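You operate a simulated robot arm through the tools that you are given. There is no shell and no other tool. Be economical: measure what you need, move in short steps, check, and stop when the job is done.

Carry out the task below with a simulated robot arm. There is one attempt and no reset: what you move stays moved.

## Task
Set up part 62 and measure the bracket with the purple dot.
Fine: gauge on, dial on 62, one press of ZERO, then slide it in once. Leave it in, the gauge on and showing its result; the other brackets stay. Set down upright: what you pick out.

Only the result counts: the job must be done as asked and must still hold three seconds after the hand-in. Knocking over, shifting, dropping, spilling or breaking anything else fails it.

## Robot
A 6-joint arm with a two-finger parallel gripper, fixed in place. Base frame: the origin is at the foot of the arm, x ahead of it, y to its left, z up. Lengths are in mm, angles in rad, forces in N, time in s.
With the tool pointing down near the work surface it reaches from about 360 to 760 mm from the base axis. Its first joint turns from -1.152 to 1.152 rad. Payload 2.45 kg.
The tool frame sits at the grasp point between the pads (the TCP): z along the fingers, y along the line on which they close. The tips reach 24 mm beyond it. Largest opening 68 mm; finger width 17, thickness 10; the body of the gripper, 40 by 70 mm, starts 41 mm behind the TCP.
Orientation is told as [roll, pitch, yaw] about the base's x, y, z axes, in that order, counted from this pose: with the fingers straight down and closing along the base's y, the tool's x points along the base's -x, its y along +y and its z along -z.

## Interface
- The arm moves only by the tool servo_tool. Its argument "motion" is a list of rows, each a list of 6 numbers: the shift along the tool's x, y, z in units of 25 mm (1.0 is 25 mm), then the turn, a rotation vector about the tool's x, y, z in units of 6 degrees (1.0 is 6 degrees). In form: [[x, y, z, ax, ay, az], ...]. A call has 1 to 20 rows; each row shifts and turns the commanded pose from where the row before left it, along the tool's axes as they then stand. "fingers" is the finger opening in mm, from 0 to 68, set as the call begins (left out, the last holds). A call with a number of a shift or a turn outside -1 to 1 is refused whole. Each row takes 0.2 s and may step no farther than 50 mm and 0.15 rad from the row before; otherwise, or with a gripper value out of range, the whole call is refused. A pose out of reach is approached as far as the arm can. The call stops where the force on the tool passes 50 N (or 10 N more than at its start, if that is more) or the arm is blocked; 0.2 s more then pass. Each finger travels about 108 mm/s and halts on what it meets, pressing with about 44 N; the grip force reading is that of the motor and also rises with nothing between the fingers. The clock runs only during rows and for 0.2 s after the last one: add rows that do not move to give the fingers time. It gives the time, the measured TCP pose, the force on the tool (base axes), the opening and the grip force at its end, in the units of the frame above (readings bear some noise), with the torque about the TCP (base axes, N m) and any sound that the robot's microphone picked up, and new pictures: "views" is both (left out), scene, wrist or none.
- Cameras (640 x 400 px; columns grow to the right, rows downward): "scene" is fixed at [166.9, 412.4, 1464.9]; the picture's right is [-0.76, -0.65, 0.00], its down [-0.36, 0.42, -0.83] and it looks along [0.54, -0.63, -0.56] (base axes); focal length 359 px, centre (320, 200). "wrist" rides on the gripper at [84, 11, -75] in the tool frame; the picture's right is [-0.13, 0.99, 0.00], its down [-0.60, -0.08, -0.79] and it looks along [-0.79, -0.10, 0.61] (tool axes); focal length 251 px, centre (320, 200).
- locate(camera, pixels): for up to 12 pixels [column, row] of the newest picture of that camera ("zoom" is the newest enlarged one), the place [x, y, z] in the base frame of the surface seen there, good to about 2 mm. No time passes.
- enlarge(camera, box): a new picture of the part [left, top, right, bottom] of that camera's present view, enlarged. No time passes.
- close_job(): hands the job in; it is judged then, once.

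Work in short steps. Measure before you move; look again where a grasp or a placing could have gone wrong, and mend it. You have 80 turns and 200 pictures in all, those below and enlarged ones among them. Open the gripper and draw the arm clear of the work before you hand the job in, unless the task says otherwise; then end with one line.

The tools are called after "Call:" as a command line: name --pt "numbers of a row" for each row, then --argument value for the rest, lists and objects as JSON in quotes. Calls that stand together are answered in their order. servo_tool: Moves the arm, as the interface text tells. Its arguments: {"type":"object","properties":{"motion":{"type":"array","items":{"type":"array","items":{"type":"number"}}},"fingers":{"type":"number"},"views":{"type":"string","enum":["both","scene","wrist","none"]}},"required":["motion"]} The other tools are called the same way: locate (camera, pixels) gives the place of the surface under pixels of a picture; enlarge (camera, box) takes an enlarged picture of a part of a camera's view; close_job () hands the job in.

At the start:

```text
t: 0.0
position: [424.6, -263.4, 1234.1]
tool_rot: [0.001, -0.001, 0.0]
wrist_force: [0.3, 0.6, -0.4]
ft_torque: [0.0, 0.02, -0.04]
grip_width: 68.0
gripper_force: 0.0
```

scene: 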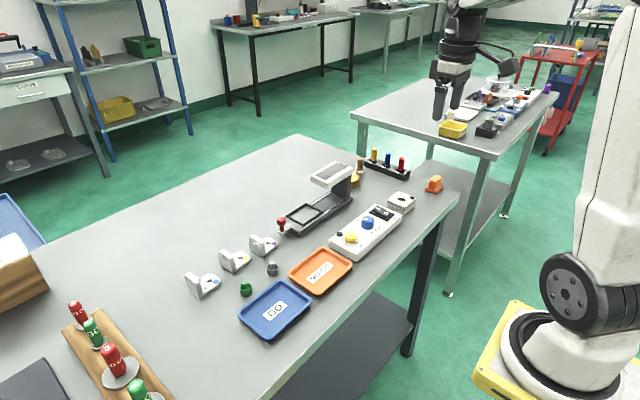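
wrist: 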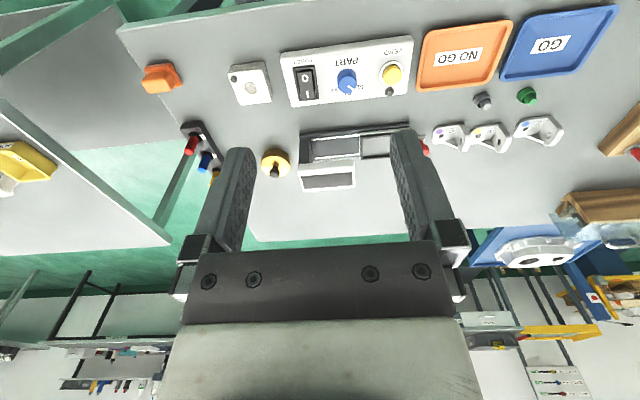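

I start by enlarging the work area: the gauge, panel and brackets.

Call:
enlarge --camera "scene" --box '[260, 150, 460, 275]'

Call:
enlarge --camera "scene" --box '[170, 215, 298, 305]'

Call:
enlarge --camera "wrist" --box '[220, 20, 430, 150]'

Call:
enlarge --camera "wrist" --box '[410, 80, 580, 186]'

Call:
locate --camera "scene" --pixels '[[351, 239], [368, 223], [381, 213], [205, 285], [236, 262], [265, 244], [305, 213], [330, 180], [281, 225], [340, 265], [100, 230]]'

```text
3.20 times, centred on (360, 212) of scene
```

zoom: 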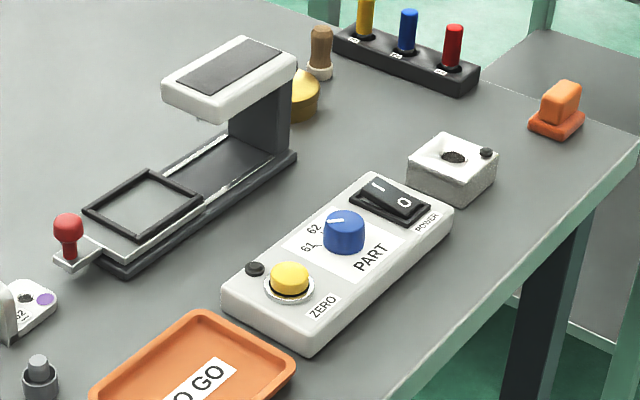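

```text
4.44 times, centred on (234, 260) of scene
```

zoom: 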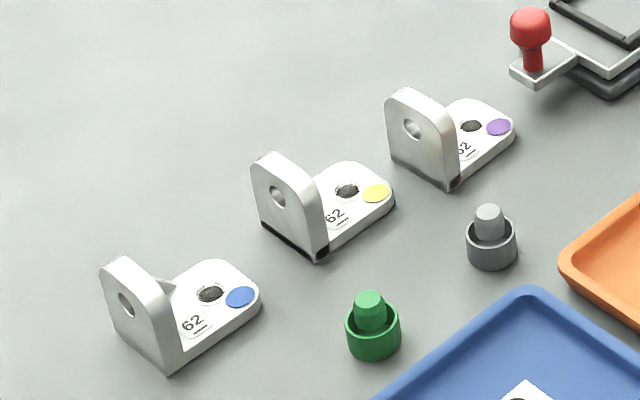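

```text
3.05 times, centred on (325, 85) of wrist
```

zoom: 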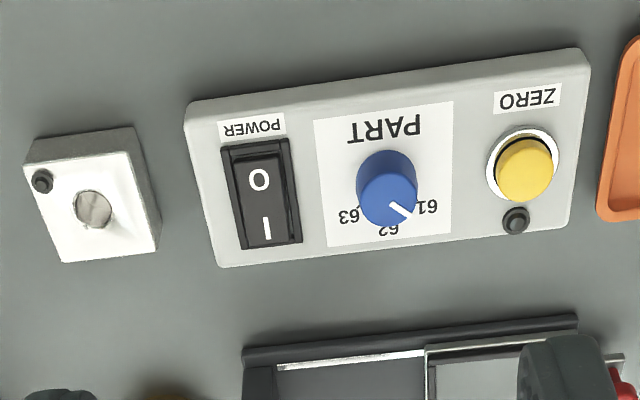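

```text
3.76 times, centred on (495, 133) of wrist
```

zoom: 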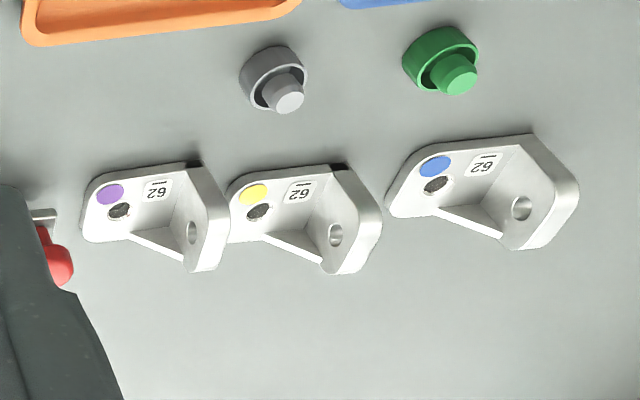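

```text
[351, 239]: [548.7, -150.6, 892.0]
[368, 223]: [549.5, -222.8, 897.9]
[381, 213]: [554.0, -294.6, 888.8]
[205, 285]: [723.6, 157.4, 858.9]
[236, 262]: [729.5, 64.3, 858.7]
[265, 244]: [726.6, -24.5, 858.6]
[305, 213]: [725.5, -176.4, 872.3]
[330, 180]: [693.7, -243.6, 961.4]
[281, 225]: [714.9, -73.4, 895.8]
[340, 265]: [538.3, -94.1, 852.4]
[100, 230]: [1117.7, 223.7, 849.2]
```

The scene view shows the panel around (549, -220), the gauge around (715, -180) and the purple bracket around (727, -25). I lower the arm in front of the panel to read the dial and the switch.

Call:
servo_tool --pt "0 0.2 0.94 0 0 0" --pt "0 0.2 0.94 0 0 0" --pt "0 0.2 0.94 0 0 0" --pt "0 0.2 0.94 0 0 0" --pt "0 0.2 0.94 0 0 0" --pt "0 0.2 0.94 0 0 0" --pt "0 0.2 0.94 0 0 0" --pt "0 0.2 0.94 0 0 0" --views "wrist"

```text
t: 1.8
position: [423.3, -223.0, 1046.2]
tool_rot: [0.001, 0.0, 0.001]
wrist_force: [0.1, 0.1, -0.6]
ft_torque: [-0.03, -0.02, 0.0]
grip_width: 68.1
gripper_force: 0.1
```

wrist: 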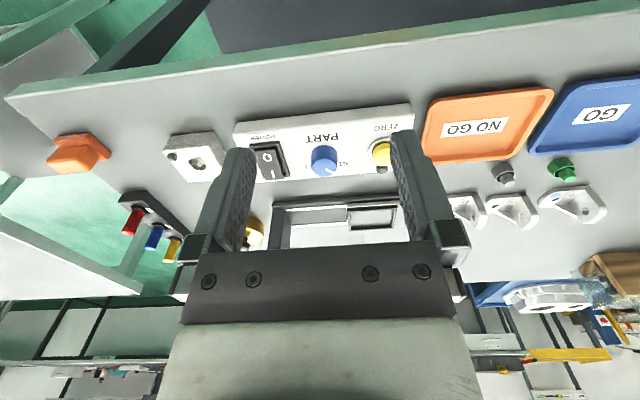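

Call:
enlarge --camera "wrist" --box '[225, 95, 425, 220]'

Call:
enlarge --camera "scene" --box '[325, 190, 415, 260]'

Call:
locate --camera "wrist" --pixels '[[323, 158], [332, 171], [314, 160], [381, 155], [263, 150], [269, 172], [240, 130], [405, 112], [252, 180], [345, 210], [370, 205], [342, 168]]'

```text
3.20 times, centred on (325, 158) of wrist
```

zoom: 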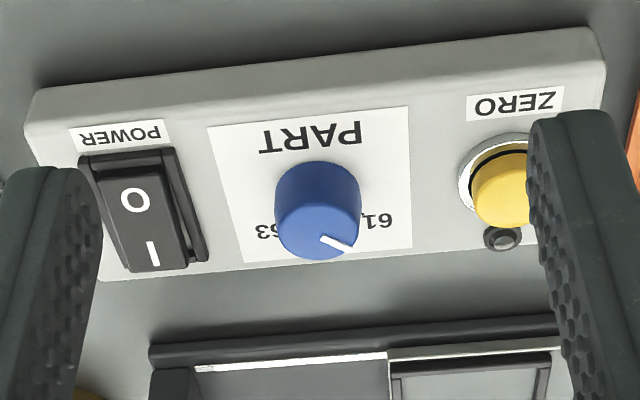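

```text
5.71 times, centred on (370, 225) of scene
```

zoom: 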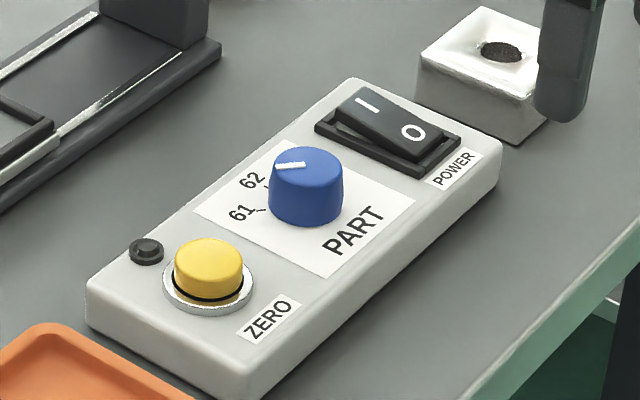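

```text
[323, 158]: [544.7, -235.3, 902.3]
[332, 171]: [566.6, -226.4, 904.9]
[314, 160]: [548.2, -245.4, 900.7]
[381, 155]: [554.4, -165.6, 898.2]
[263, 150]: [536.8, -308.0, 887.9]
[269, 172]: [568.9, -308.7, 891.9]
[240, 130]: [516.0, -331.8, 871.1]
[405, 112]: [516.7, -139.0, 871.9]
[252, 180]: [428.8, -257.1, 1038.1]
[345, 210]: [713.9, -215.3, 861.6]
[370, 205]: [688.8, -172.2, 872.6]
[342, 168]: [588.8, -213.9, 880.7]
```

The scene zoom shows the I end of the rocker raised, so the gauge is off, and the dial is not clearly on 62. I measure the rocker and dial more precisely.

Call:
locate --camera "wrist" --pixels '[[272.5, 174.7], [273.2, 178.5], [267.2, 157.5], [264, 146], [343.7, 163.7], [311, 167.5], [334.3, 173], [325.6, 169.2], [338, 165], [312.5, 165], [324, 175], [324, 160]]'

Call:
enlarge --camera "wrist" --box '[295, 135, 359, 175]'

Call:
enlarge --camera "scene" --box '[352, 205, 400, 235]'

```text
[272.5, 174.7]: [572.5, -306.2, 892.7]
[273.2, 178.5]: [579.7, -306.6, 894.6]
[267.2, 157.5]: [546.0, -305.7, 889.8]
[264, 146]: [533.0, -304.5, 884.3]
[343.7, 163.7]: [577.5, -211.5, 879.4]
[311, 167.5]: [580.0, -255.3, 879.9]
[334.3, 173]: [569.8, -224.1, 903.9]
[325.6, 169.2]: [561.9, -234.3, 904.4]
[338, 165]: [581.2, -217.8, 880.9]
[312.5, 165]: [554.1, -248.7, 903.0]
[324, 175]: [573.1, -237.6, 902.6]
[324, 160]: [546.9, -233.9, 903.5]
```

```text
10.00 times, centred on (327, 155) of wrist
```

zoom: 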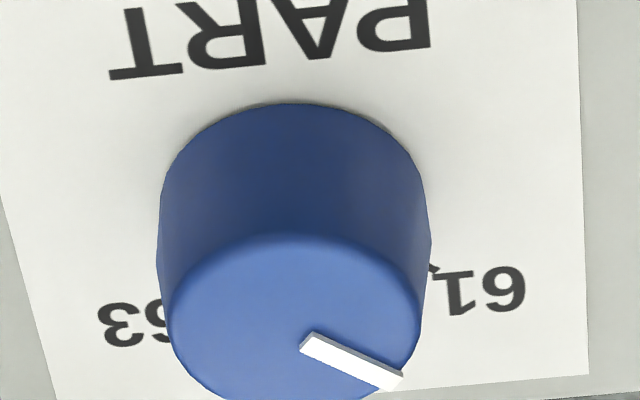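

```text
13.33 times, centred on (376, 220) of scene
```

zoom: 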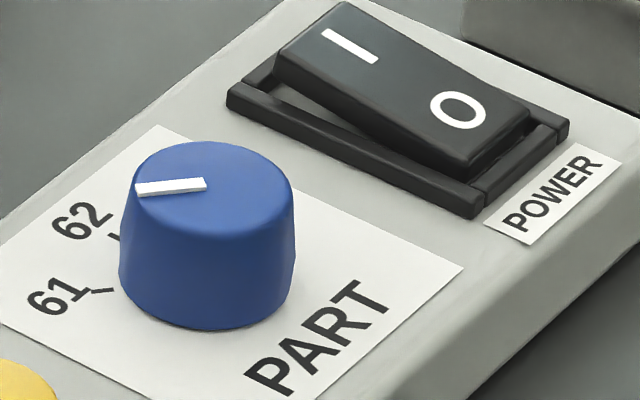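

The rocker's I end is at (573, -307, 893). The knob centre is about (560, -235), its pointer sits about 50° toward +y on 61, and 62 is straight along +x. I close the fingers and hover over the I end.

Call:
servo_tool --fingers 0 --pt "-0.85 -0.48 0.4 0 0 0" --pt "-0.85 -0.48 0.4 0 0 0" --pt "-0.85 -0.48 0.4 0 0 0" --pt "-0.85 -0.48 0.4 0 0 0" --pt "-0.85 -0.48 0.4 0 0 0" --pt "-0.85 -0.48 0.6 0 0 0" --pt "-0.85 -0.48 0.8 0 0 0"

```text
t: 3.4
position: [572.7, -308.3, 960.9]
tool_rot: [0.0, 0.001, 0.001]
wrist_force: [-0.4, 0.3, -0.9]
ft_torque: [0.01, 0.03, 0.0]
grip_width: 0.2
gripper_force: 24.2
```

scene: 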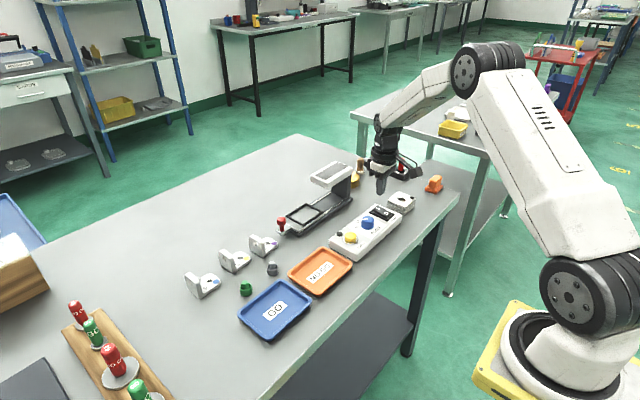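
wrist: 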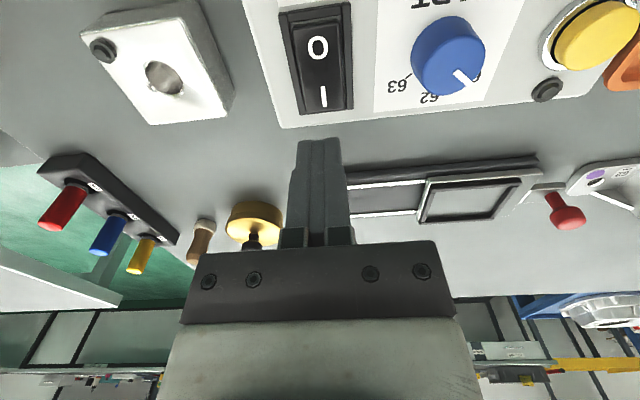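

The fingertips hover above the rocker's I end. I push down gently in small steps, then retract.

Call:
servo_tool --pt "0 0 0.6 0 0 0" --pt "0 0 0.6 0 0 0" --pt "0 0 0.4 0 0 0" --pt "0 0 0.15 0 0 0" --pt "0 0 0.1 0 0 0" --pt "0 0 0.1 0 0 0" --views "scene"

Call:
enlarge --camera "scene" --box '[325, 160, 421, 220]'

```text
t: 4.8
position: [572.6, -307.8, 912.9]
tool_rot: [-0.001, -0.001, -0.001]
wrist_force: [-0.2, 3.5, 8.2]
ft_torque: [0.1, 0.06, -0.01]
grip_width: 0.0
gripper_force: 23.4
```

scene: 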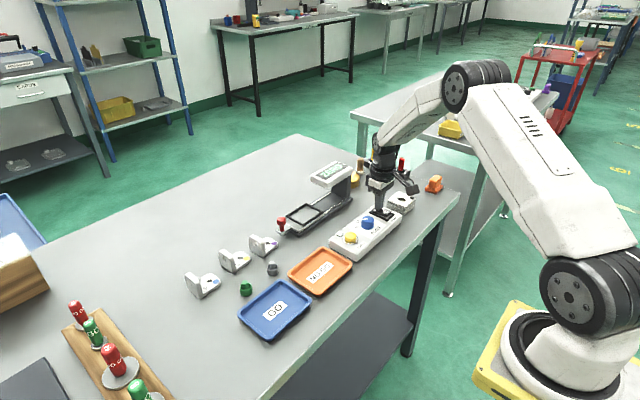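

```text
6.67 times, centred on (373, 190) of scene
```

zoom: 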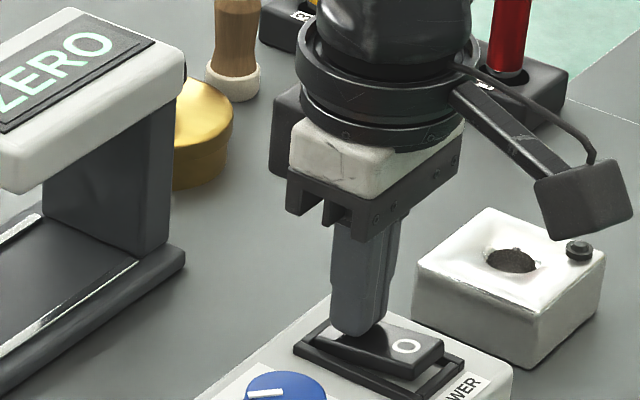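

The display now reads ZERO, so the gauge is on. I lift and move over the knob at (561, -235) with the fingers opened to 46.

Call:
servo_tool --pt "0 0 -0.8 0 0 0" --pt "0 0 -0.8 0 0 0" --pt "0.16 0.97 0 0 0 0" --pt "0.15 0.97 0 0 0 0" --pt "0.15 0.97 0 0 0 0" --views "none"

Call:
servo_tool --fingers 46 --pt "0 0 0 0 0 0" --pt "0 0 0 0 0 0" --views "wrist"

Call:
enlarge --camera "scene" --box '[325, 180, 421, 240]'

```text
t: 6.0
position: [563.1, -235.1, 950.0]
tool_rot: [0.001, 0.0, 0.0]
wrist_force: [0.1, 0.1, -0.8]
ft_torque: [0.04, 0.01, 0.0]
grip_width: 0.0
gripper_force: 24.1
```

```text
t: 6.6
position: [563.6, -234.3, 951.9]
tool_rot: [0.001, 0.0, 0.0]
wrist_force: [0.2, 0.2, -0.4]
ft_torque: [-0.03, 0.01, 0.02]
grip_width: 46.0
gripper_force: 0.1
```

wrist: 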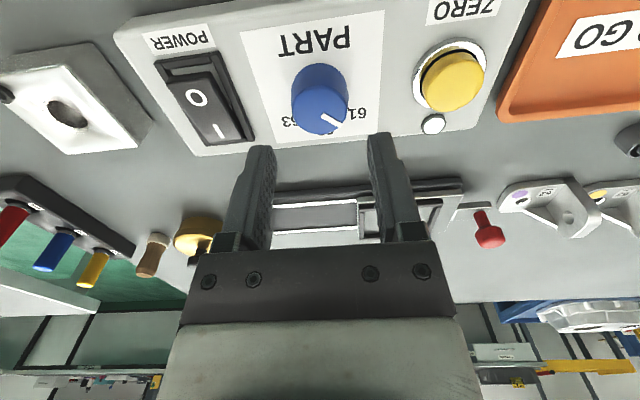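

```text
6.67 times, centred on (373, 210) of scene
```

zoom: 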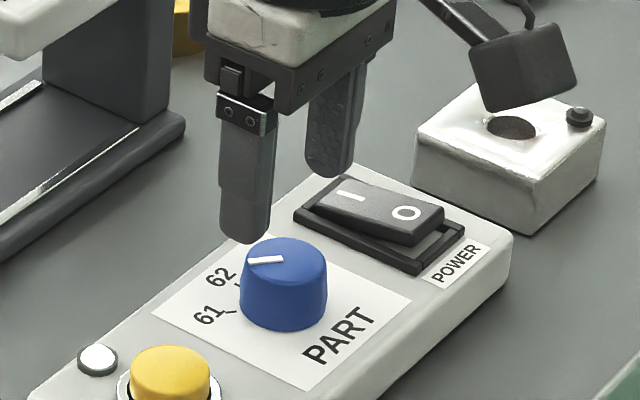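

The lamp beside ZERO is lit. I re-measure the knob top from this close view.

Call:
locate --camera "wrist" --pixels '[[294, 118], [346, 110], [318, 132], [318, 95], [339, 124], [323, 116], [360, 113], [440, 90], [468, 98], [452, 108], [422, 90]]'

Call:
enlarge --camera "wrist" --box '[270, 50, 390, 150]'

```text
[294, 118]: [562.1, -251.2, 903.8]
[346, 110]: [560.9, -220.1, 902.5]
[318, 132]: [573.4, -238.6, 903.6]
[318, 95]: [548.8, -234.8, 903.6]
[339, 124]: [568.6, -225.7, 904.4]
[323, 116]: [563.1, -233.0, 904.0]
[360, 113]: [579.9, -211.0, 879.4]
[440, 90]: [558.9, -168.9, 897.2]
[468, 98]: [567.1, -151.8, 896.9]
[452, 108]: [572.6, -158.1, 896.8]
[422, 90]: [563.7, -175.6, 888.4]
```

```text
4.00 times, centred on (330, 100) of wrist
```

zoom: 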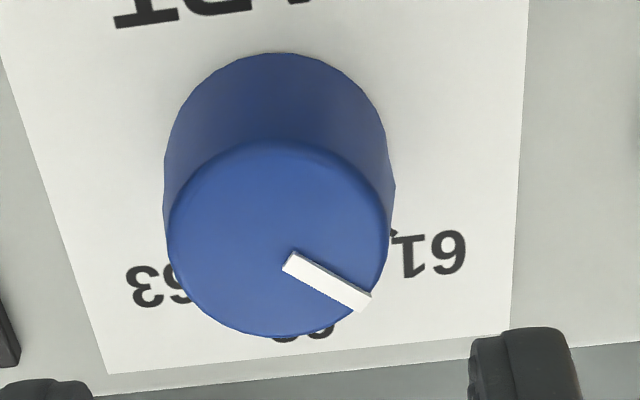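

Call:
locate --camera "zoom" --pixels '[[322, 333], [285, 337], [430, 252], [150, 287], [393, 233], [290, 262], [363, 302]]'

```text
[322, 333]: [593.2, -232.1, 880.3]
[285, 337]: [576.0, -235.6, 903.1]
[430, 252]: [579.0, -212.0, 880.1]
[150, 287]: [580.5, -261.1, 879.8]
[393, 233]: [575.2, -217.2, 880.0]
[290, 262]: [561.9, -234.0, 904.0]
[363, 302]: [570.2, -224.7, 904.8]
```

The 62 mark is at 0°, 61 at +51° and 63 at -52°, and the knob centre is (560.5, -235.7). I descend around the knob and grip it.

Call:
servo_tool --fingers 46 --pt "0.11 -0.04 0.6 0 0 0" --pt "0 0 0.6 0 0 0" --pt "0 0 0.44 0 0 0" --views "none"

Call:
servo_tool --fingers 27 --pt "0 0 0 0 0 0" --pt "0 0 0 0 0 0" --views "wrist"

```text
t: 7.4
position: [558.3, -235.0, 911.7]
tool_rot: [0.001, -0.002, 0.001]
wrist_force: [0.0, 0.6, 0.2]
ft_torque: [-0.01, 0.0, 0.0]
grip_width: 45.8
gripper_force: 0.0
```

```text
t: 8.0
position: [556.9, -234.1, 913.0]
tool_rot: [0.001, -0.002, 0.001]
wrist_force: [0.4, 2.4, 0.4]
ft_torque: [0.07, -0.18, 0.01]
grip_width: 32.2
gripper_force: 45.0
```

wrist: 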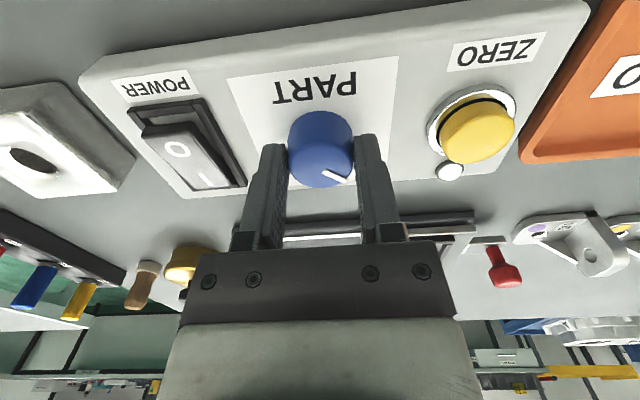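

Gripped at 32 mm. I turn +50° about tool z, which is clockwise from above, toward 62.

Call:
servo_tool --pt "0 0 0 0 0 0.93" --pt "0 0 0 0 0 0.93" --pt "0 0 0 0 0 0.93" --pt "0 0 0 0 0 0.93" --pt "0 0 0 0 0 0.93" --pt "0 0 0 0 0 0.93" --pt "0 0 0 0 0 0.93" --pt "0 0 0 0 0 0.93" --pt "0 0 0 0 0 0.93" --pt "0 0 0 0 0 0" --views "wrist"

Call:
enlarge --camera "scene" --box '[325, 180, 421, 240]'

```text
t: 10.2
position: [559.7, -234.6, 912.0]
tool_rot: [0.003, -0.001, -0.876]
wrist_force: [0.4, 30.1, 30.2]
ft_torque: [1.07, 0.02, 0.06]
grip_width: 32.3
gripper_force: 45.0
```

wrist: 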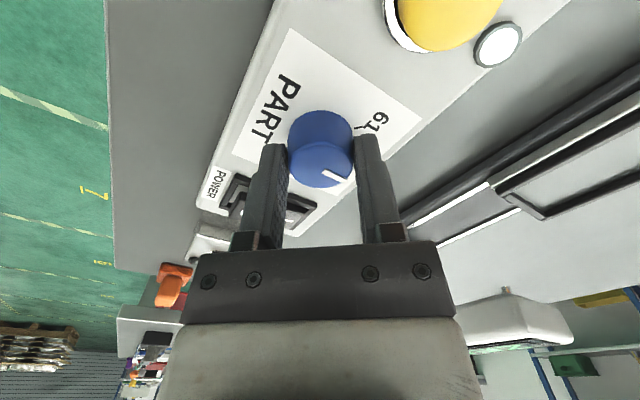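

```text
6.67 times, centred on (373, 210) of scene
```

zoom: 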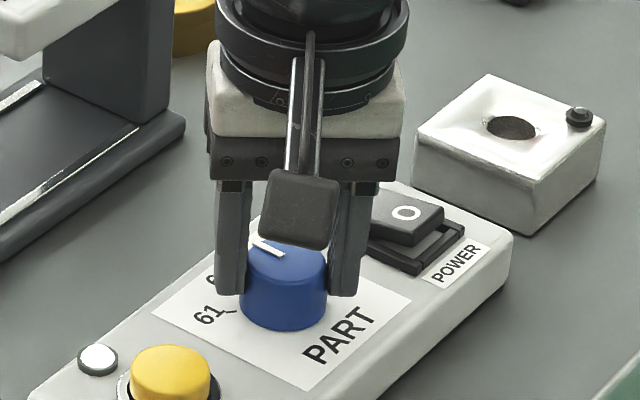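

The pointer turned 50° with the gripper. Some side force has built up, so I release and lift straight up to check.

Call:
servo_tool --fingers 46 --pt "0 0 0 0 0 0" --pt "0 0 0 0 0 0" --views "none"

Call:
servo_tool --pt "0 0 -0.8 0 0 0" --pt "0 0 -0.8 0 0 0" --pt "0 0 -0.8 0 0 0" --views "wrist"

Call:
enlarge --camera "scene" --box '[325, 180, 421, 240]'

Call:
enlarge --camera "wrist" --box '[240, 40, 400, 140]'

```text
t: 10.8
position: [556.9, -235.5, 910.3]
tool_rot: [0.0, -0.001, -0.879]
wrist_force: [0.3, 0.1, -0.5]
ft_torque: [0.0, -0.02, -0.01]
grip_width: 45.9
gripper_force: 0.0
```

```text
t: 11.6
position: [558.1, -234.3, 971.7]
tool_rot: [-0.001, -0.001, -0.875]
wrist_force: [0.0, -0.2, 0.1]
ft_torque: [0.0, -0.02, -0.03]
grip_width: 46.2
gripper_force: 0.1
```

wrist: 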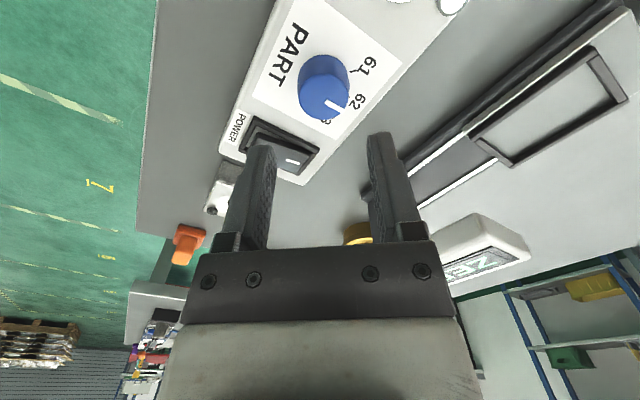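

```text
6.67 times, centred on (373, 210) of scene
```

zoom: 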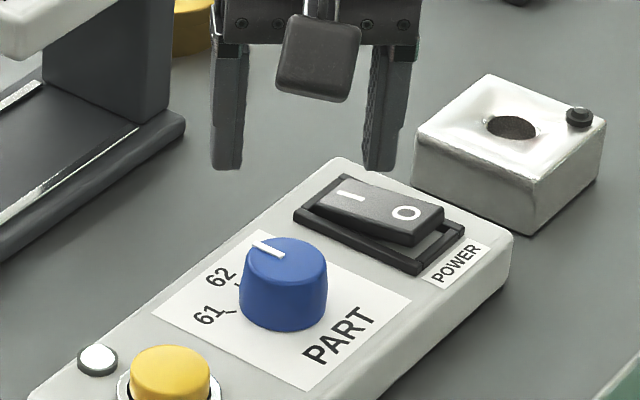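

```text
4.00 times, centred on (320, 90) of wrist
```

zoom: 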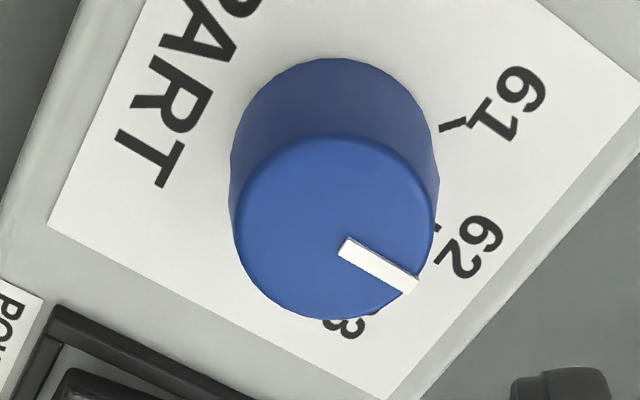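

Call:
locate --camera "zoom" --pixels '[[345, 248], [410, 283], [234, 225], [436, 215], [330, 318], [335, 133], [470, 247], [438, 226], [455, 125], [508, 105]]'

Call:
enlarge --camera "scene" --box '[310, 155, 358, 185]'

```text
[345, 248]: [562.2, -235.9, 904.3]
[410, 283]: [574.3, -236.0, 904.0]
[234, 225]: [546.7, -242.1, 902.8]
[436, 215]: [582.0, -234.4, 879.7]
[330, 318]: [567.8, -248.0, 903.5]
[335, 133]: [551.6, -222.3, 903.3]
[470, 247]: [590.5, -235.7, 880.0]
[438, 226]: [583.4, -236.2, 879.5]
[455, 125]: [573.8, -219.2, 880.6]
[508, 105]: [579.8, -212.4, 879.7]
```

```text
13.33 times, centred on (334, 170) of scene
```

zoom: 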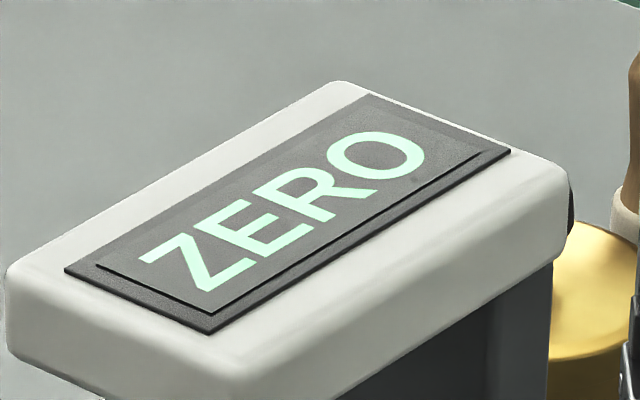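

The pointer is dead on 62. I rotate back, close the fingers and move over the ZERO button.

Call:
servo_tool --fingers 0 --pt "0 0 0 0 0 -0.93" --pt "0 0 0 0 0 -0.93" --pt "0 0 0 0 0 -0.93" --pt "0 0 0 0 0 -0.93" --pt "0 0 0 0 0 -0.93" --pt "0 0 0 0 0 -0.93" --pt "0 0 0 0 0 -0.93" --pt "0 0 0 0 0 -0.93" --pt "0 0 0 0 0 -0.93" --pt "0 0.96 0 0 0 0" --pt "0 0.96 0 0 0 0" --pt "0 0.96 0 0 0 0" --views "wrist"

Call:
enlarge --camera "scene" --box '[325, 190, 421, 250]'

```text
t: 14.2
position: [558.2, -162.3, 969.9]
tool_rot: [0.001, -0.002, 0.0]
wrist_force: [0.1, -0.1, 0.2]
ft_torque: [-0.03, 0.01, 0.0]
grip_width: 0.0
gripper_force: 23.2
```

wrist: 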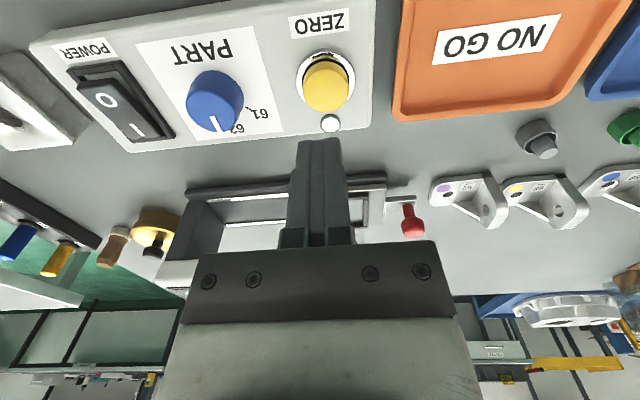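

```text
6.67 times, centred on (373, 220) of scene
```

zoom: 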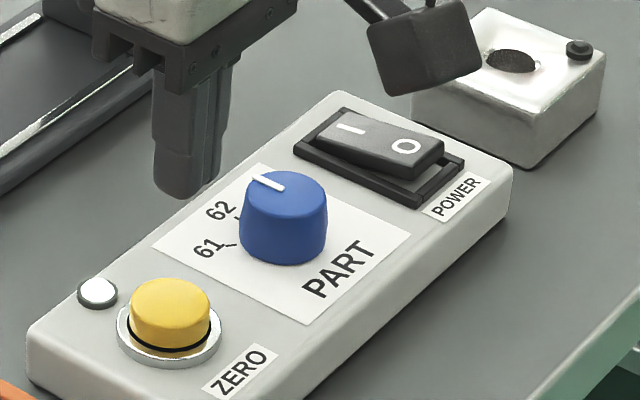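

I measure the button's top face and edges before pressing, along with the carriage and the purple bracket in this view.

Call:
locate --camera "wrist" --pixels '[[306, 90], [346, 86], [326, 108], [324, 74], [326, 92], [331, 123], [407, 205], [412, 225], [461, 195], [445, 187]]'

Call:
enlarge --camera "scene" --box '[245, 160, 357, 262]'

```text
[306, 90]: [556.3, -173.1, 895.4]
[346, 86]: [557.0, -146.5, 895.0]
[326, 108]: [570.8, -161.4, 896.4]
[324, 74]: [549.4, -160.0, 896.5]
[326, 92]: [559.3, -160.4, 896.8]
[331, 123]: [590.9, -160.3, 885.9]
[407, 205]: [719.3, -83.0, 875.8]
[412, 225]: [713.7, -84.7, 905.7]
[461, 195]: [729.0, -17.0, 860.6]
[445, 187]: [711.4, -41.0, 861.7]
```

```text
3.92 times, centred on (301, 211) of scene
```

zoom: 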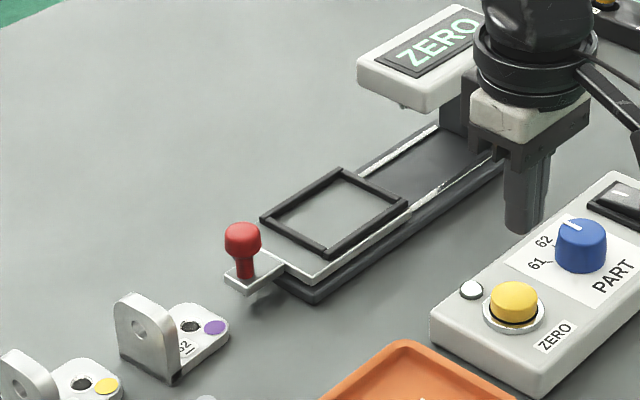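

Button centre is (560, -160), top z 897. I press down once to about 6 mm travel and stop there to read it.

Call:
servo_tool --pt "-0.06 0.07 0.6 0 0 0" --pt "0 0 0.6 0 0 0" --pt "0 0 0.6 0 0 0" --pt "0 0 0.1 0 0 0" --pt "0 0 0.1 0 0 0" --pt "0 0 0.1 0 0 0" --pt "0 0 0.08 0 0 0" --views "none"

Call:
enlarge --camera "scene" --box '[295, 155, 407, 257]'

```text
t: 15.8
position: [560.7, -162.0, 916.0]
tool_rot: [0.0, -0.001, 0.0]
wrist_force: [0.2, 0.5, 1.8]
ft_torque: [0.01, 0.03, 0.02]
grip_width: 0.0
gripper_force: 23.7
heard: click
```

```text
3.92 times, centred on (351, 206) of scene
```

zoom: 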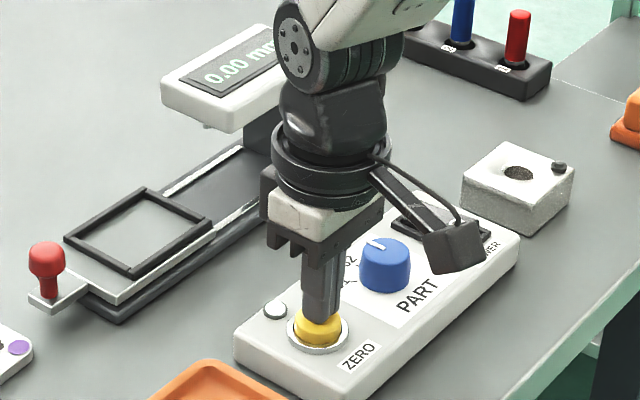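

The button clicked and the display reads 0.00 mm. I lift straight up and move to a viewing pose between nest and bracket.

Call:
servo_tool --fingers 68 --pt "0 0 -0.8 0 0 0" --pt "0 0 -0.9 0 0 0" --pt "0 0 -0.9 0 0 0" --pt "0 0 -0.9 0 0 0" --pt "0 0.9 -0.5 0 0 0" --pt "0 0.9 0 0 0 0" --pt "0 0.9 0 0 0 0" --pt "0 0.9 0 0 0 0" --views "wrist"

Call:
enlarge --camera "scene" --box '[245, 160, 373, 262]'

Call:
enlarge --camera "wrist" --box '[220, 80, 420, 205]'

```text
t: 17.6
position: [558.4, -72.5, 1015.8]
tool_rot: [-0.001, -0.002, 0.0]
wrist_force: [0.3, -0.1, 0.6]
ft_torque: [-0.02, 0.02, 0.0]
grip_width: 67.9
gripper_force: 0.1
```

wrist: 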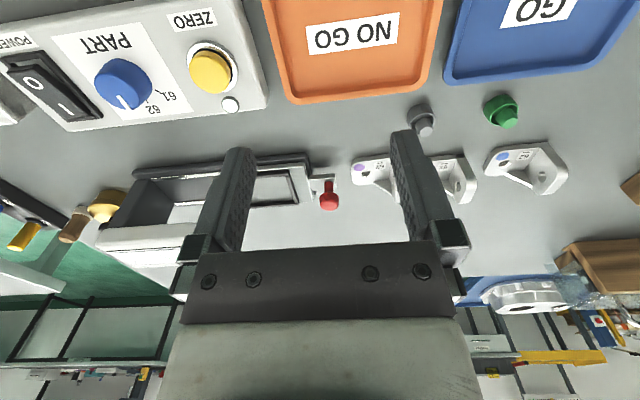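

```text
3.92 times, centred on (309, 211) of scene
```

zoom: 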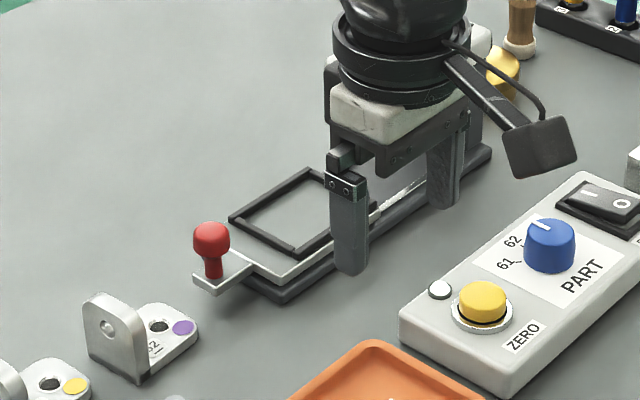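

```text
3.20 times, centred on (320, 142) of wrist
```

zoom: 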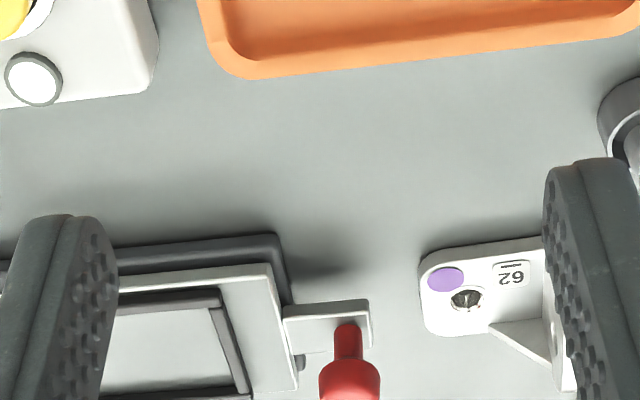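

The purple bracket's base points to -y, its upright is at its +y end, and a gusset runs along the far side. I close the fingers to clear the view so I can measure the nest and bracket.

Call:
servo_tool --fingers 0 --pt "0.9 -0.3 -0.6 0 0 0" --pt "0.9 -0.3 -0.6 0 0 0" --views "wrist"

Call:
enlarge --camera "wrist" --box '[100, 60, 324, 200]'

Call:
enlarge --camera "wrist" --box '[330, 90, 490, 190]'

```text
t: 18.2
position: [513.7, -86.0, 1045.4]
tool_rot: [-0.001, 0.001, 0.001]
wrist_force: [0.3, -0.8, 0.0]
ft_torque: [0.02, -0.01, 0.0]
grip_width: 0.2
gripper_force: 23.4
```

wrist: 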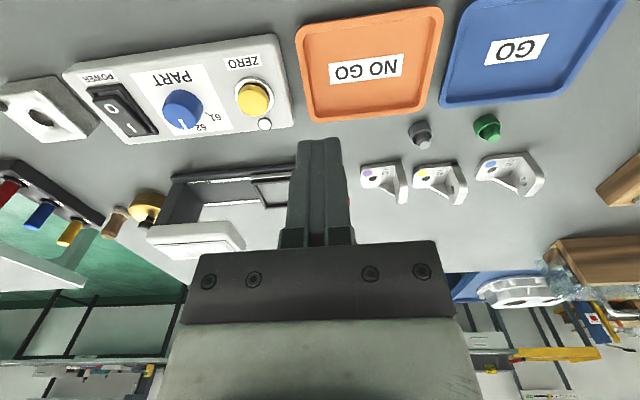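

```text
2.86 times, centred on (212, 130) of wrist
```

zoom: 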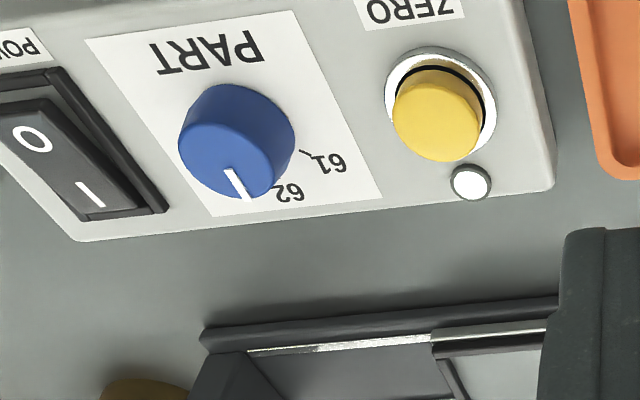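

```text
4.00 times, centred on (410, 140) of wrist
```

zoom: 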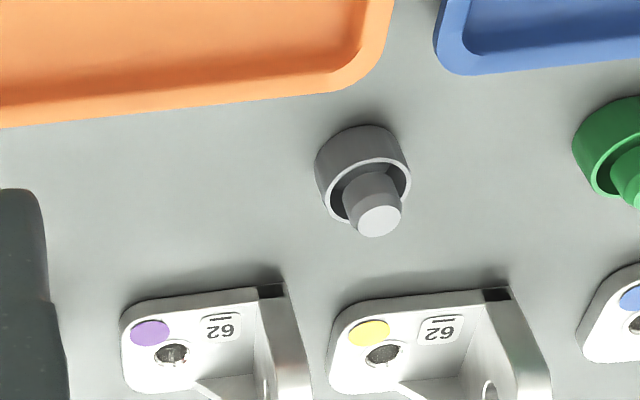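

The fingers hide part of the nest in the wrist view, so I check it and the bracket from the scene camera.

Call:
enlarge --camera "scene" --box '[270, 185, 350, 240]'

Call:
enlarge --camera "scene" --box '[235, 220, 299, 264]'

Call:
locate --camera "wrist" --pixels '[[362, 170], [395, 162], [365, 186], [406, 203], [402, 164], [396, 175], [368, 173], [373, 177]]'

```text
7.27 times, centred on (310, 212) of scene
```

zoom: 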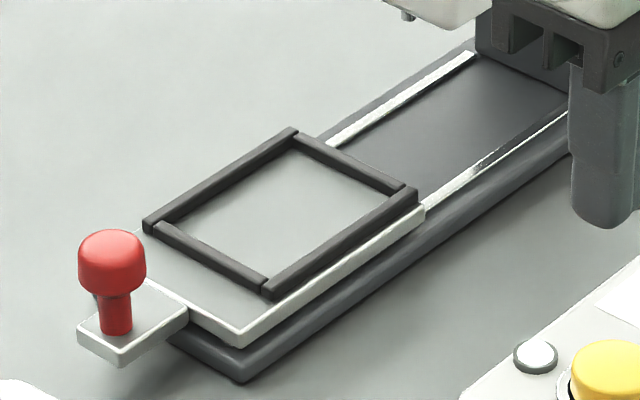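

```text
9.09 times, centred on (267, 242) of scene
```

zoom: 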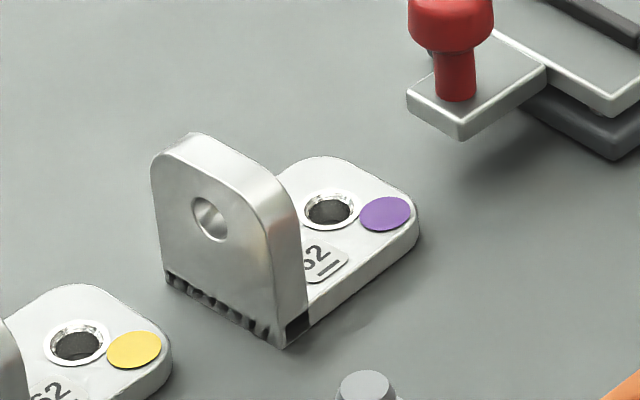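

```text
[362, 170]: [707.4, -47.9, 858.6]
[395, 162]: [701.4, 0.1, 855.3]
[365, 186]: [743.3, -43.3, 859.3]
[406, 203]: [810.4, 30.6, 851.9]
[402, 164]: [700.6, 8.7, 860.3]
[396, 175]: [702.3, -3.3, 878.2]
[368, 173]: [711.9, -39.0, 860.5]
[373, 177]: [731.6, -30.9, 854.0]
```

Call:
locate --camera "zoom" --pixels '[[284, 340], [168, 275], [152, 165], [225, 150], [285, 195], [195, 136], [262, 210], [308, 322], [418, 235], [330, 160], [330, 212], [385, 214]]'

Call:
enlarge --camera "scene" --box '[270, 185, 350, 240]'

```text
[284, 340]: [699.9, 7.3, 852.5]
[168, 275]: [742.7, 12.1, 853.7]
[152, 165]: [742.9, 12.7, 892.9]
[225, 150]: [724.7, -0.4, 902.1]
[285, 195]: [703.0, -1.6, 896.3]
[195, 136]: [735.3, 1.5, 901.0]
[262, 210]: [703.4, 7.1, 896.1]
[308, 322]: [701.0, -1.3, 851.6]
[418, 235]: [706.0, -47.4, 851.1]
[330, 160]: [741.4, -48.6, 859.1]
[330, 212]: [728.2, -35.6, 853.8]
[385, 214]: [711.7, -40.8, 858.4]
```

```text
7.27 times, centred on (310, 212) of scene
```

zoom: 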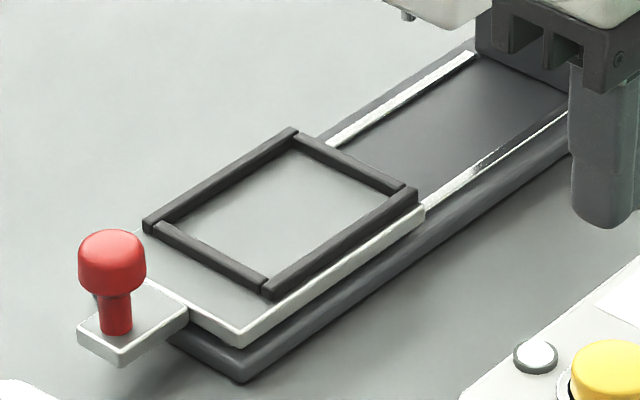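

Call:
locate --camera "zoom" --pixels '[[165, 222], [268, 282], [295, 150], [393, 196], [280, 215], [270, 292], [410, 190], [293, 130], [150, 222], [240, 340], [112, 245], [118, 320]]'

Call:
locate --camera "scene" --pixels '[[328, 188], [312, 180], [336, 195]]'

```text
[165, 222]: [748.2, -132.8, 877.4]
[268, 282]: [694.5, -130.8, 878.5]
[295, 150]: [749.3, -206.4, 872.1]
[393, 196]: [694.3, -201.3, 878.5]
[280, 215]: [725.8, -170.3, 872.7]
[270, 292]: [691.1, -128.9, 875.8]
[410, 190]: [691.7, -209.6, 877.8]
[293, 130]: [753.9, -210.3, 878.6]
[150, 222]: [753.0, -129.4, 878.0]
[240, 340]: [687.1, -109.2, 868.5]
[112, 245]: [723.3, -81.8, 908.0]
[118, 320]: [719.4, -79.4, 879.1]
```

```text
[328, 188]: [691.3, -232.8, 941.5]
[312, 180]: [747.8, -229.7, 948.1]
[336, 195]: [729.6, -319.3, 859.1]
```

Nest inner area: x 697–748, y -205 to -134, floor 872.5, ridges 878. Bracket: x 700–743, y -48 to 10, height about 52. I'll grip the upright across its x-width, so I yaw 90° with the camera toward +y and approach.

Call:
servo_tool --fingers 64 --pt "0 0 0 0 0 1" --pt "0 0 0 0 0 1" --pt "0 0 0 0 0 1" --pt "0 0 0 0 0 1" --pt "0 0 0 0 0 1" --pt "0 0 0 0 0 1" --pt "0 0 0 0 0 1" --pt "0 0 0 0 0 1" --pt "0 0 0 0 0 1" --pt "0 0 0 0 0 1" --pt "0 0 0 0 0 1" --pt "0 0 0 0 0 1" --pt "0 0 0 0 0 1" --pt "0 0 0 0 0 1" --pt "0 0 0 0 0 1" --views "none"

Call:
servo_tool --pt "0.9 0.9 0 0 0 0" --pt "0.9 0.9 0 0 0 0" --pt "0.9 0.9 0 0 0 0" --pt "0.9 0.9 0 0 0 0" --pt "0 0.9 0 0 0 0" --pt "0 0.9 0 0 0 0" --pt "0 0.9 0 0 0 0" --pt "0 0.9 0 0 0 0" --pt "0 0.9 0 0 0 0"

```text
t: 21.4
position: [513.5, -87.3, 1046.3]
tool_rot: [0.0, 0.001, -1.573]
wrist_force: [0.3, -0.1, 0.5]
ft_torque: [0.0, -0.03, -0.03]
grip_width: 63.9
gripper_force: 0.1
```

```text
t: 23.4
position: [717.5, 1.4, 1046.7]
tool_rot: [0.0, -0.001, -1.572]
wrist_force: [0.5, -0.7, -0.5]
ft_torque: [0.03, -0.01, -0.01]
grip_width: 64.2
gripper_force: 0.0
```

scene: 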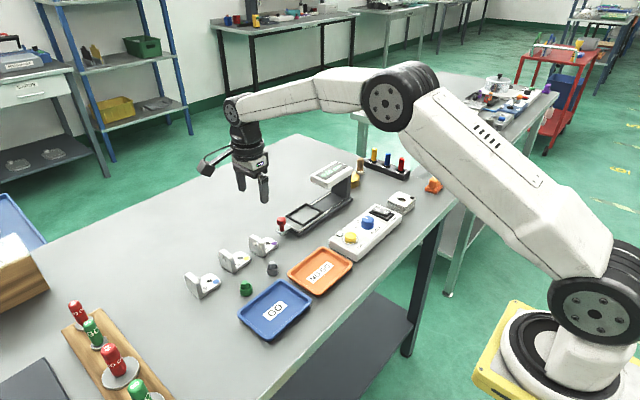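
wrist: 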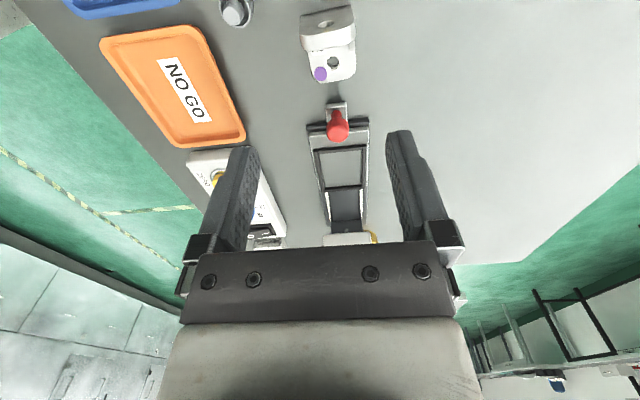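

The bracket is in view at the top, around (330, 45). I zoom on it and the nest to get exact outlines.

Call:
enlarge --camera "wrist" --box '[280, 100, 400, 240]'

Call:
enlarge --camera "wrist" --box '[270, 0, 398, 80]'

```text
2.86 times, centred on (340, 170) of wrist
```

zoom: 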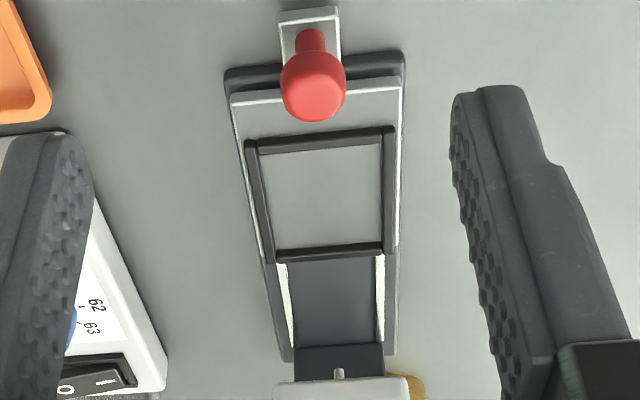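

```text
5.00 times, centred on (334, 40) of wrist
```

zoom: 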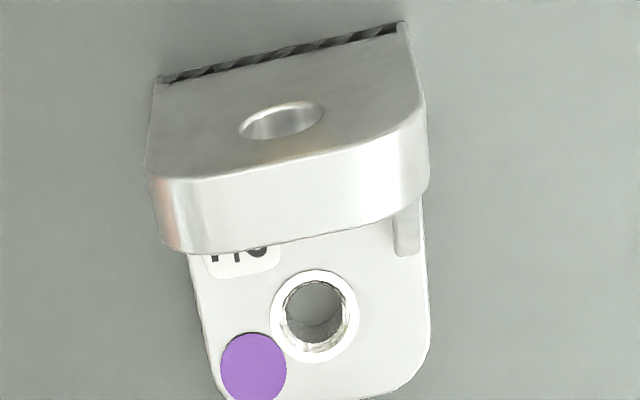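

Call:
locate --camera "zoom" --pixels '[[165, 85], [397, 35], [150, 165], [422, 90], [185, 250], [420, 190], [310, 160], [310, 225], [195, 300], [429, 320], [316, 310], [300, 200]]'

```text
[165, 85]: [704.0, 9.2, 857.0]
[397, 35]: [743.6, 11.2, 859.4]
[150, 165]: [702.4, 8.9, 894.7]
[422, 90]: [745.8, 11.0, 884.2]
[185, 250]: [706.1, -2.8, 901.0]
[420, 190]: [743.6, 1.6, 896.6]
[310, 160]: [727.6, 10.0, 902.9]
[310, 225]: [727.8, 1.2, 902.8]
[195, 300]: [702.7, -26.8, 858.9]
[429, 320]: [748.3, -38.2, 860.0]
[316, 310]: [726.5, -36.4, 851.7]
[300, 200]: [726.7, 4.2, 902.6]
```

The bracket is yawed about +3.5° with its upright centred at (724, 5.5) and top at z 902. I align the yaw, centre over it and descend partway.

Call:
servo_tool --pt "0.06 0.15 0.5 0 0 -0.58" --pt "0.06 0.15 0.8 0 0 0" --pt "0 0 0.8 0 0 0" --pt "0 0 0.8 0 0 0" --pt "0 0 0.5 0 0 0" --pt "0 0 0 0 0 0" --views "wrist"

Call:
enlarge --camera "scene" --box '[205, 180, 333, 270]'

```text
t: 24.8
position: [723.8, 7.1, 960.5]
tool_rot: [-0.001, 0.001, -1.51]
wrist_force: [0.3, 0.3, -0.4]
ft_torque: [0.0, -0.02, -0.01]
grip_width: 63.7
gripper_force: 0.1
```

wrist: 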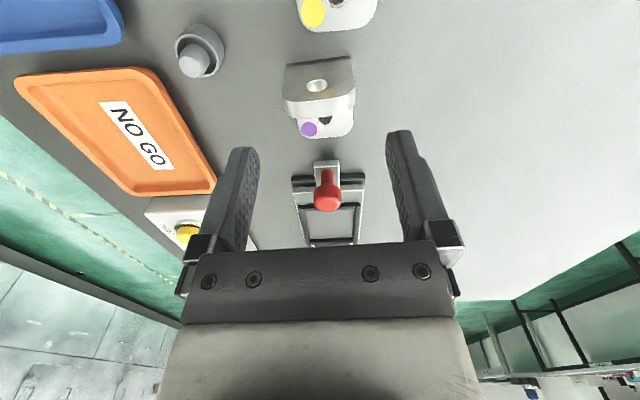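

```text
4.44 times, centred on (269, 225) of scene
```

zoom: 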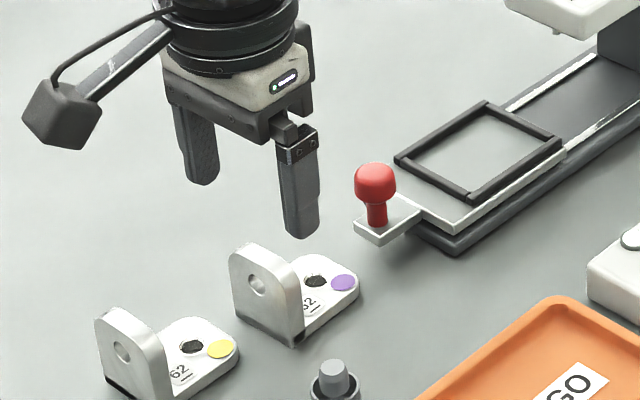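

Call:
enlarge --camera "wrist" --box '[255, 50, 383, 145]'

Call:
locate --camera "wrist" --pixels '[[285, 68], [352, 58], [284, 92], [353, 92], [318, 98], [320, 112], [303, 130], [355, 118]]'

```text
4.21 times, centred on (319, 98) of wrist
```

zoom: 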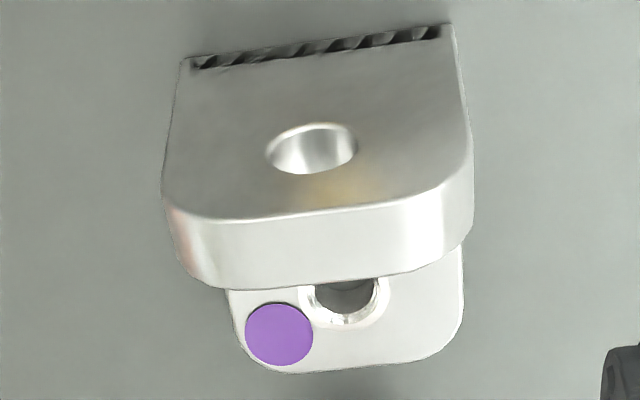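

```text
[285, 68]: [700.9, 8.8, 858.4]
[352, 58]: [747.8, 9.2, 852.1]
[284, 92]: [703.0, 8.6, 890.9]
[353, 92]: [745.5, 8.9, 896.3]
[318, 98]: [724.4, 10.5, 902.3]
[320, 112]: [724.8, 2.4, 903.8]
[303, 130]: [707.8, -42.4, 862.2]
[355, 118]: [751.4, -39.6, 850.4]
```

The centre is confirmed at (724, 6). I descend to grip height (TCP about 889), then close.

Call:
servo_tool --pt "0 0 0.8 0 0 0" --pt "0 0 0.8 0 0 0" --pt "0 0 0.7 0 0 0" --pt "0 0 0.52 0 0 0" --pt "0 0 0 0 0 0" --views "wrist"

Call:
enlarge --camera "scene" --box '[205, 180, 333, 270]'

```text
t: 26.0
position: [724.9, 5.3, 891.3]
tool_rot: [0.002, 0.0, -1.51]
wrist_force: [-0.3, 0.2, -0.3]
ft_torque: [0.0, 0.03, -0.04]
grip_width: 64.0
gripper_force: 0.0
```

wrist: 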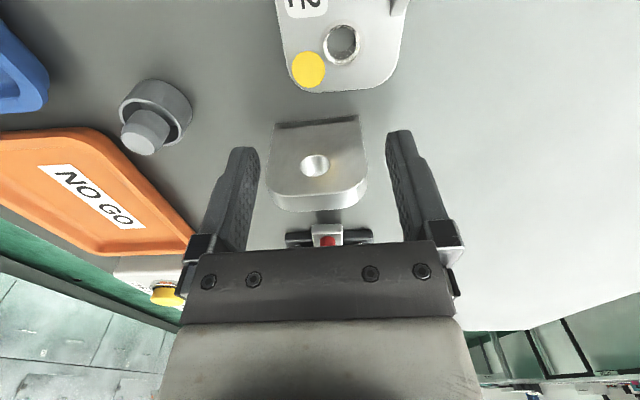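

```text
4.44 times, centred on (269, 225) of scene
```

zoom: 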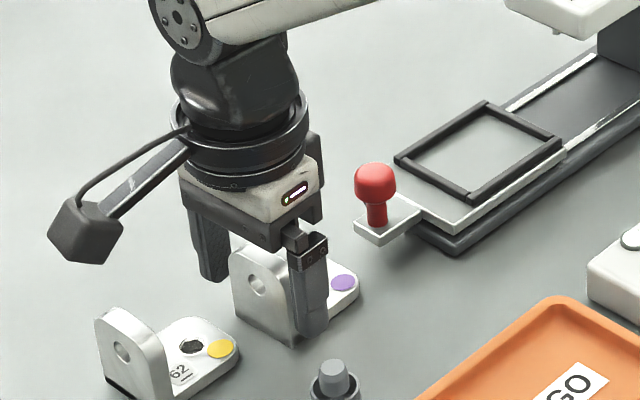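

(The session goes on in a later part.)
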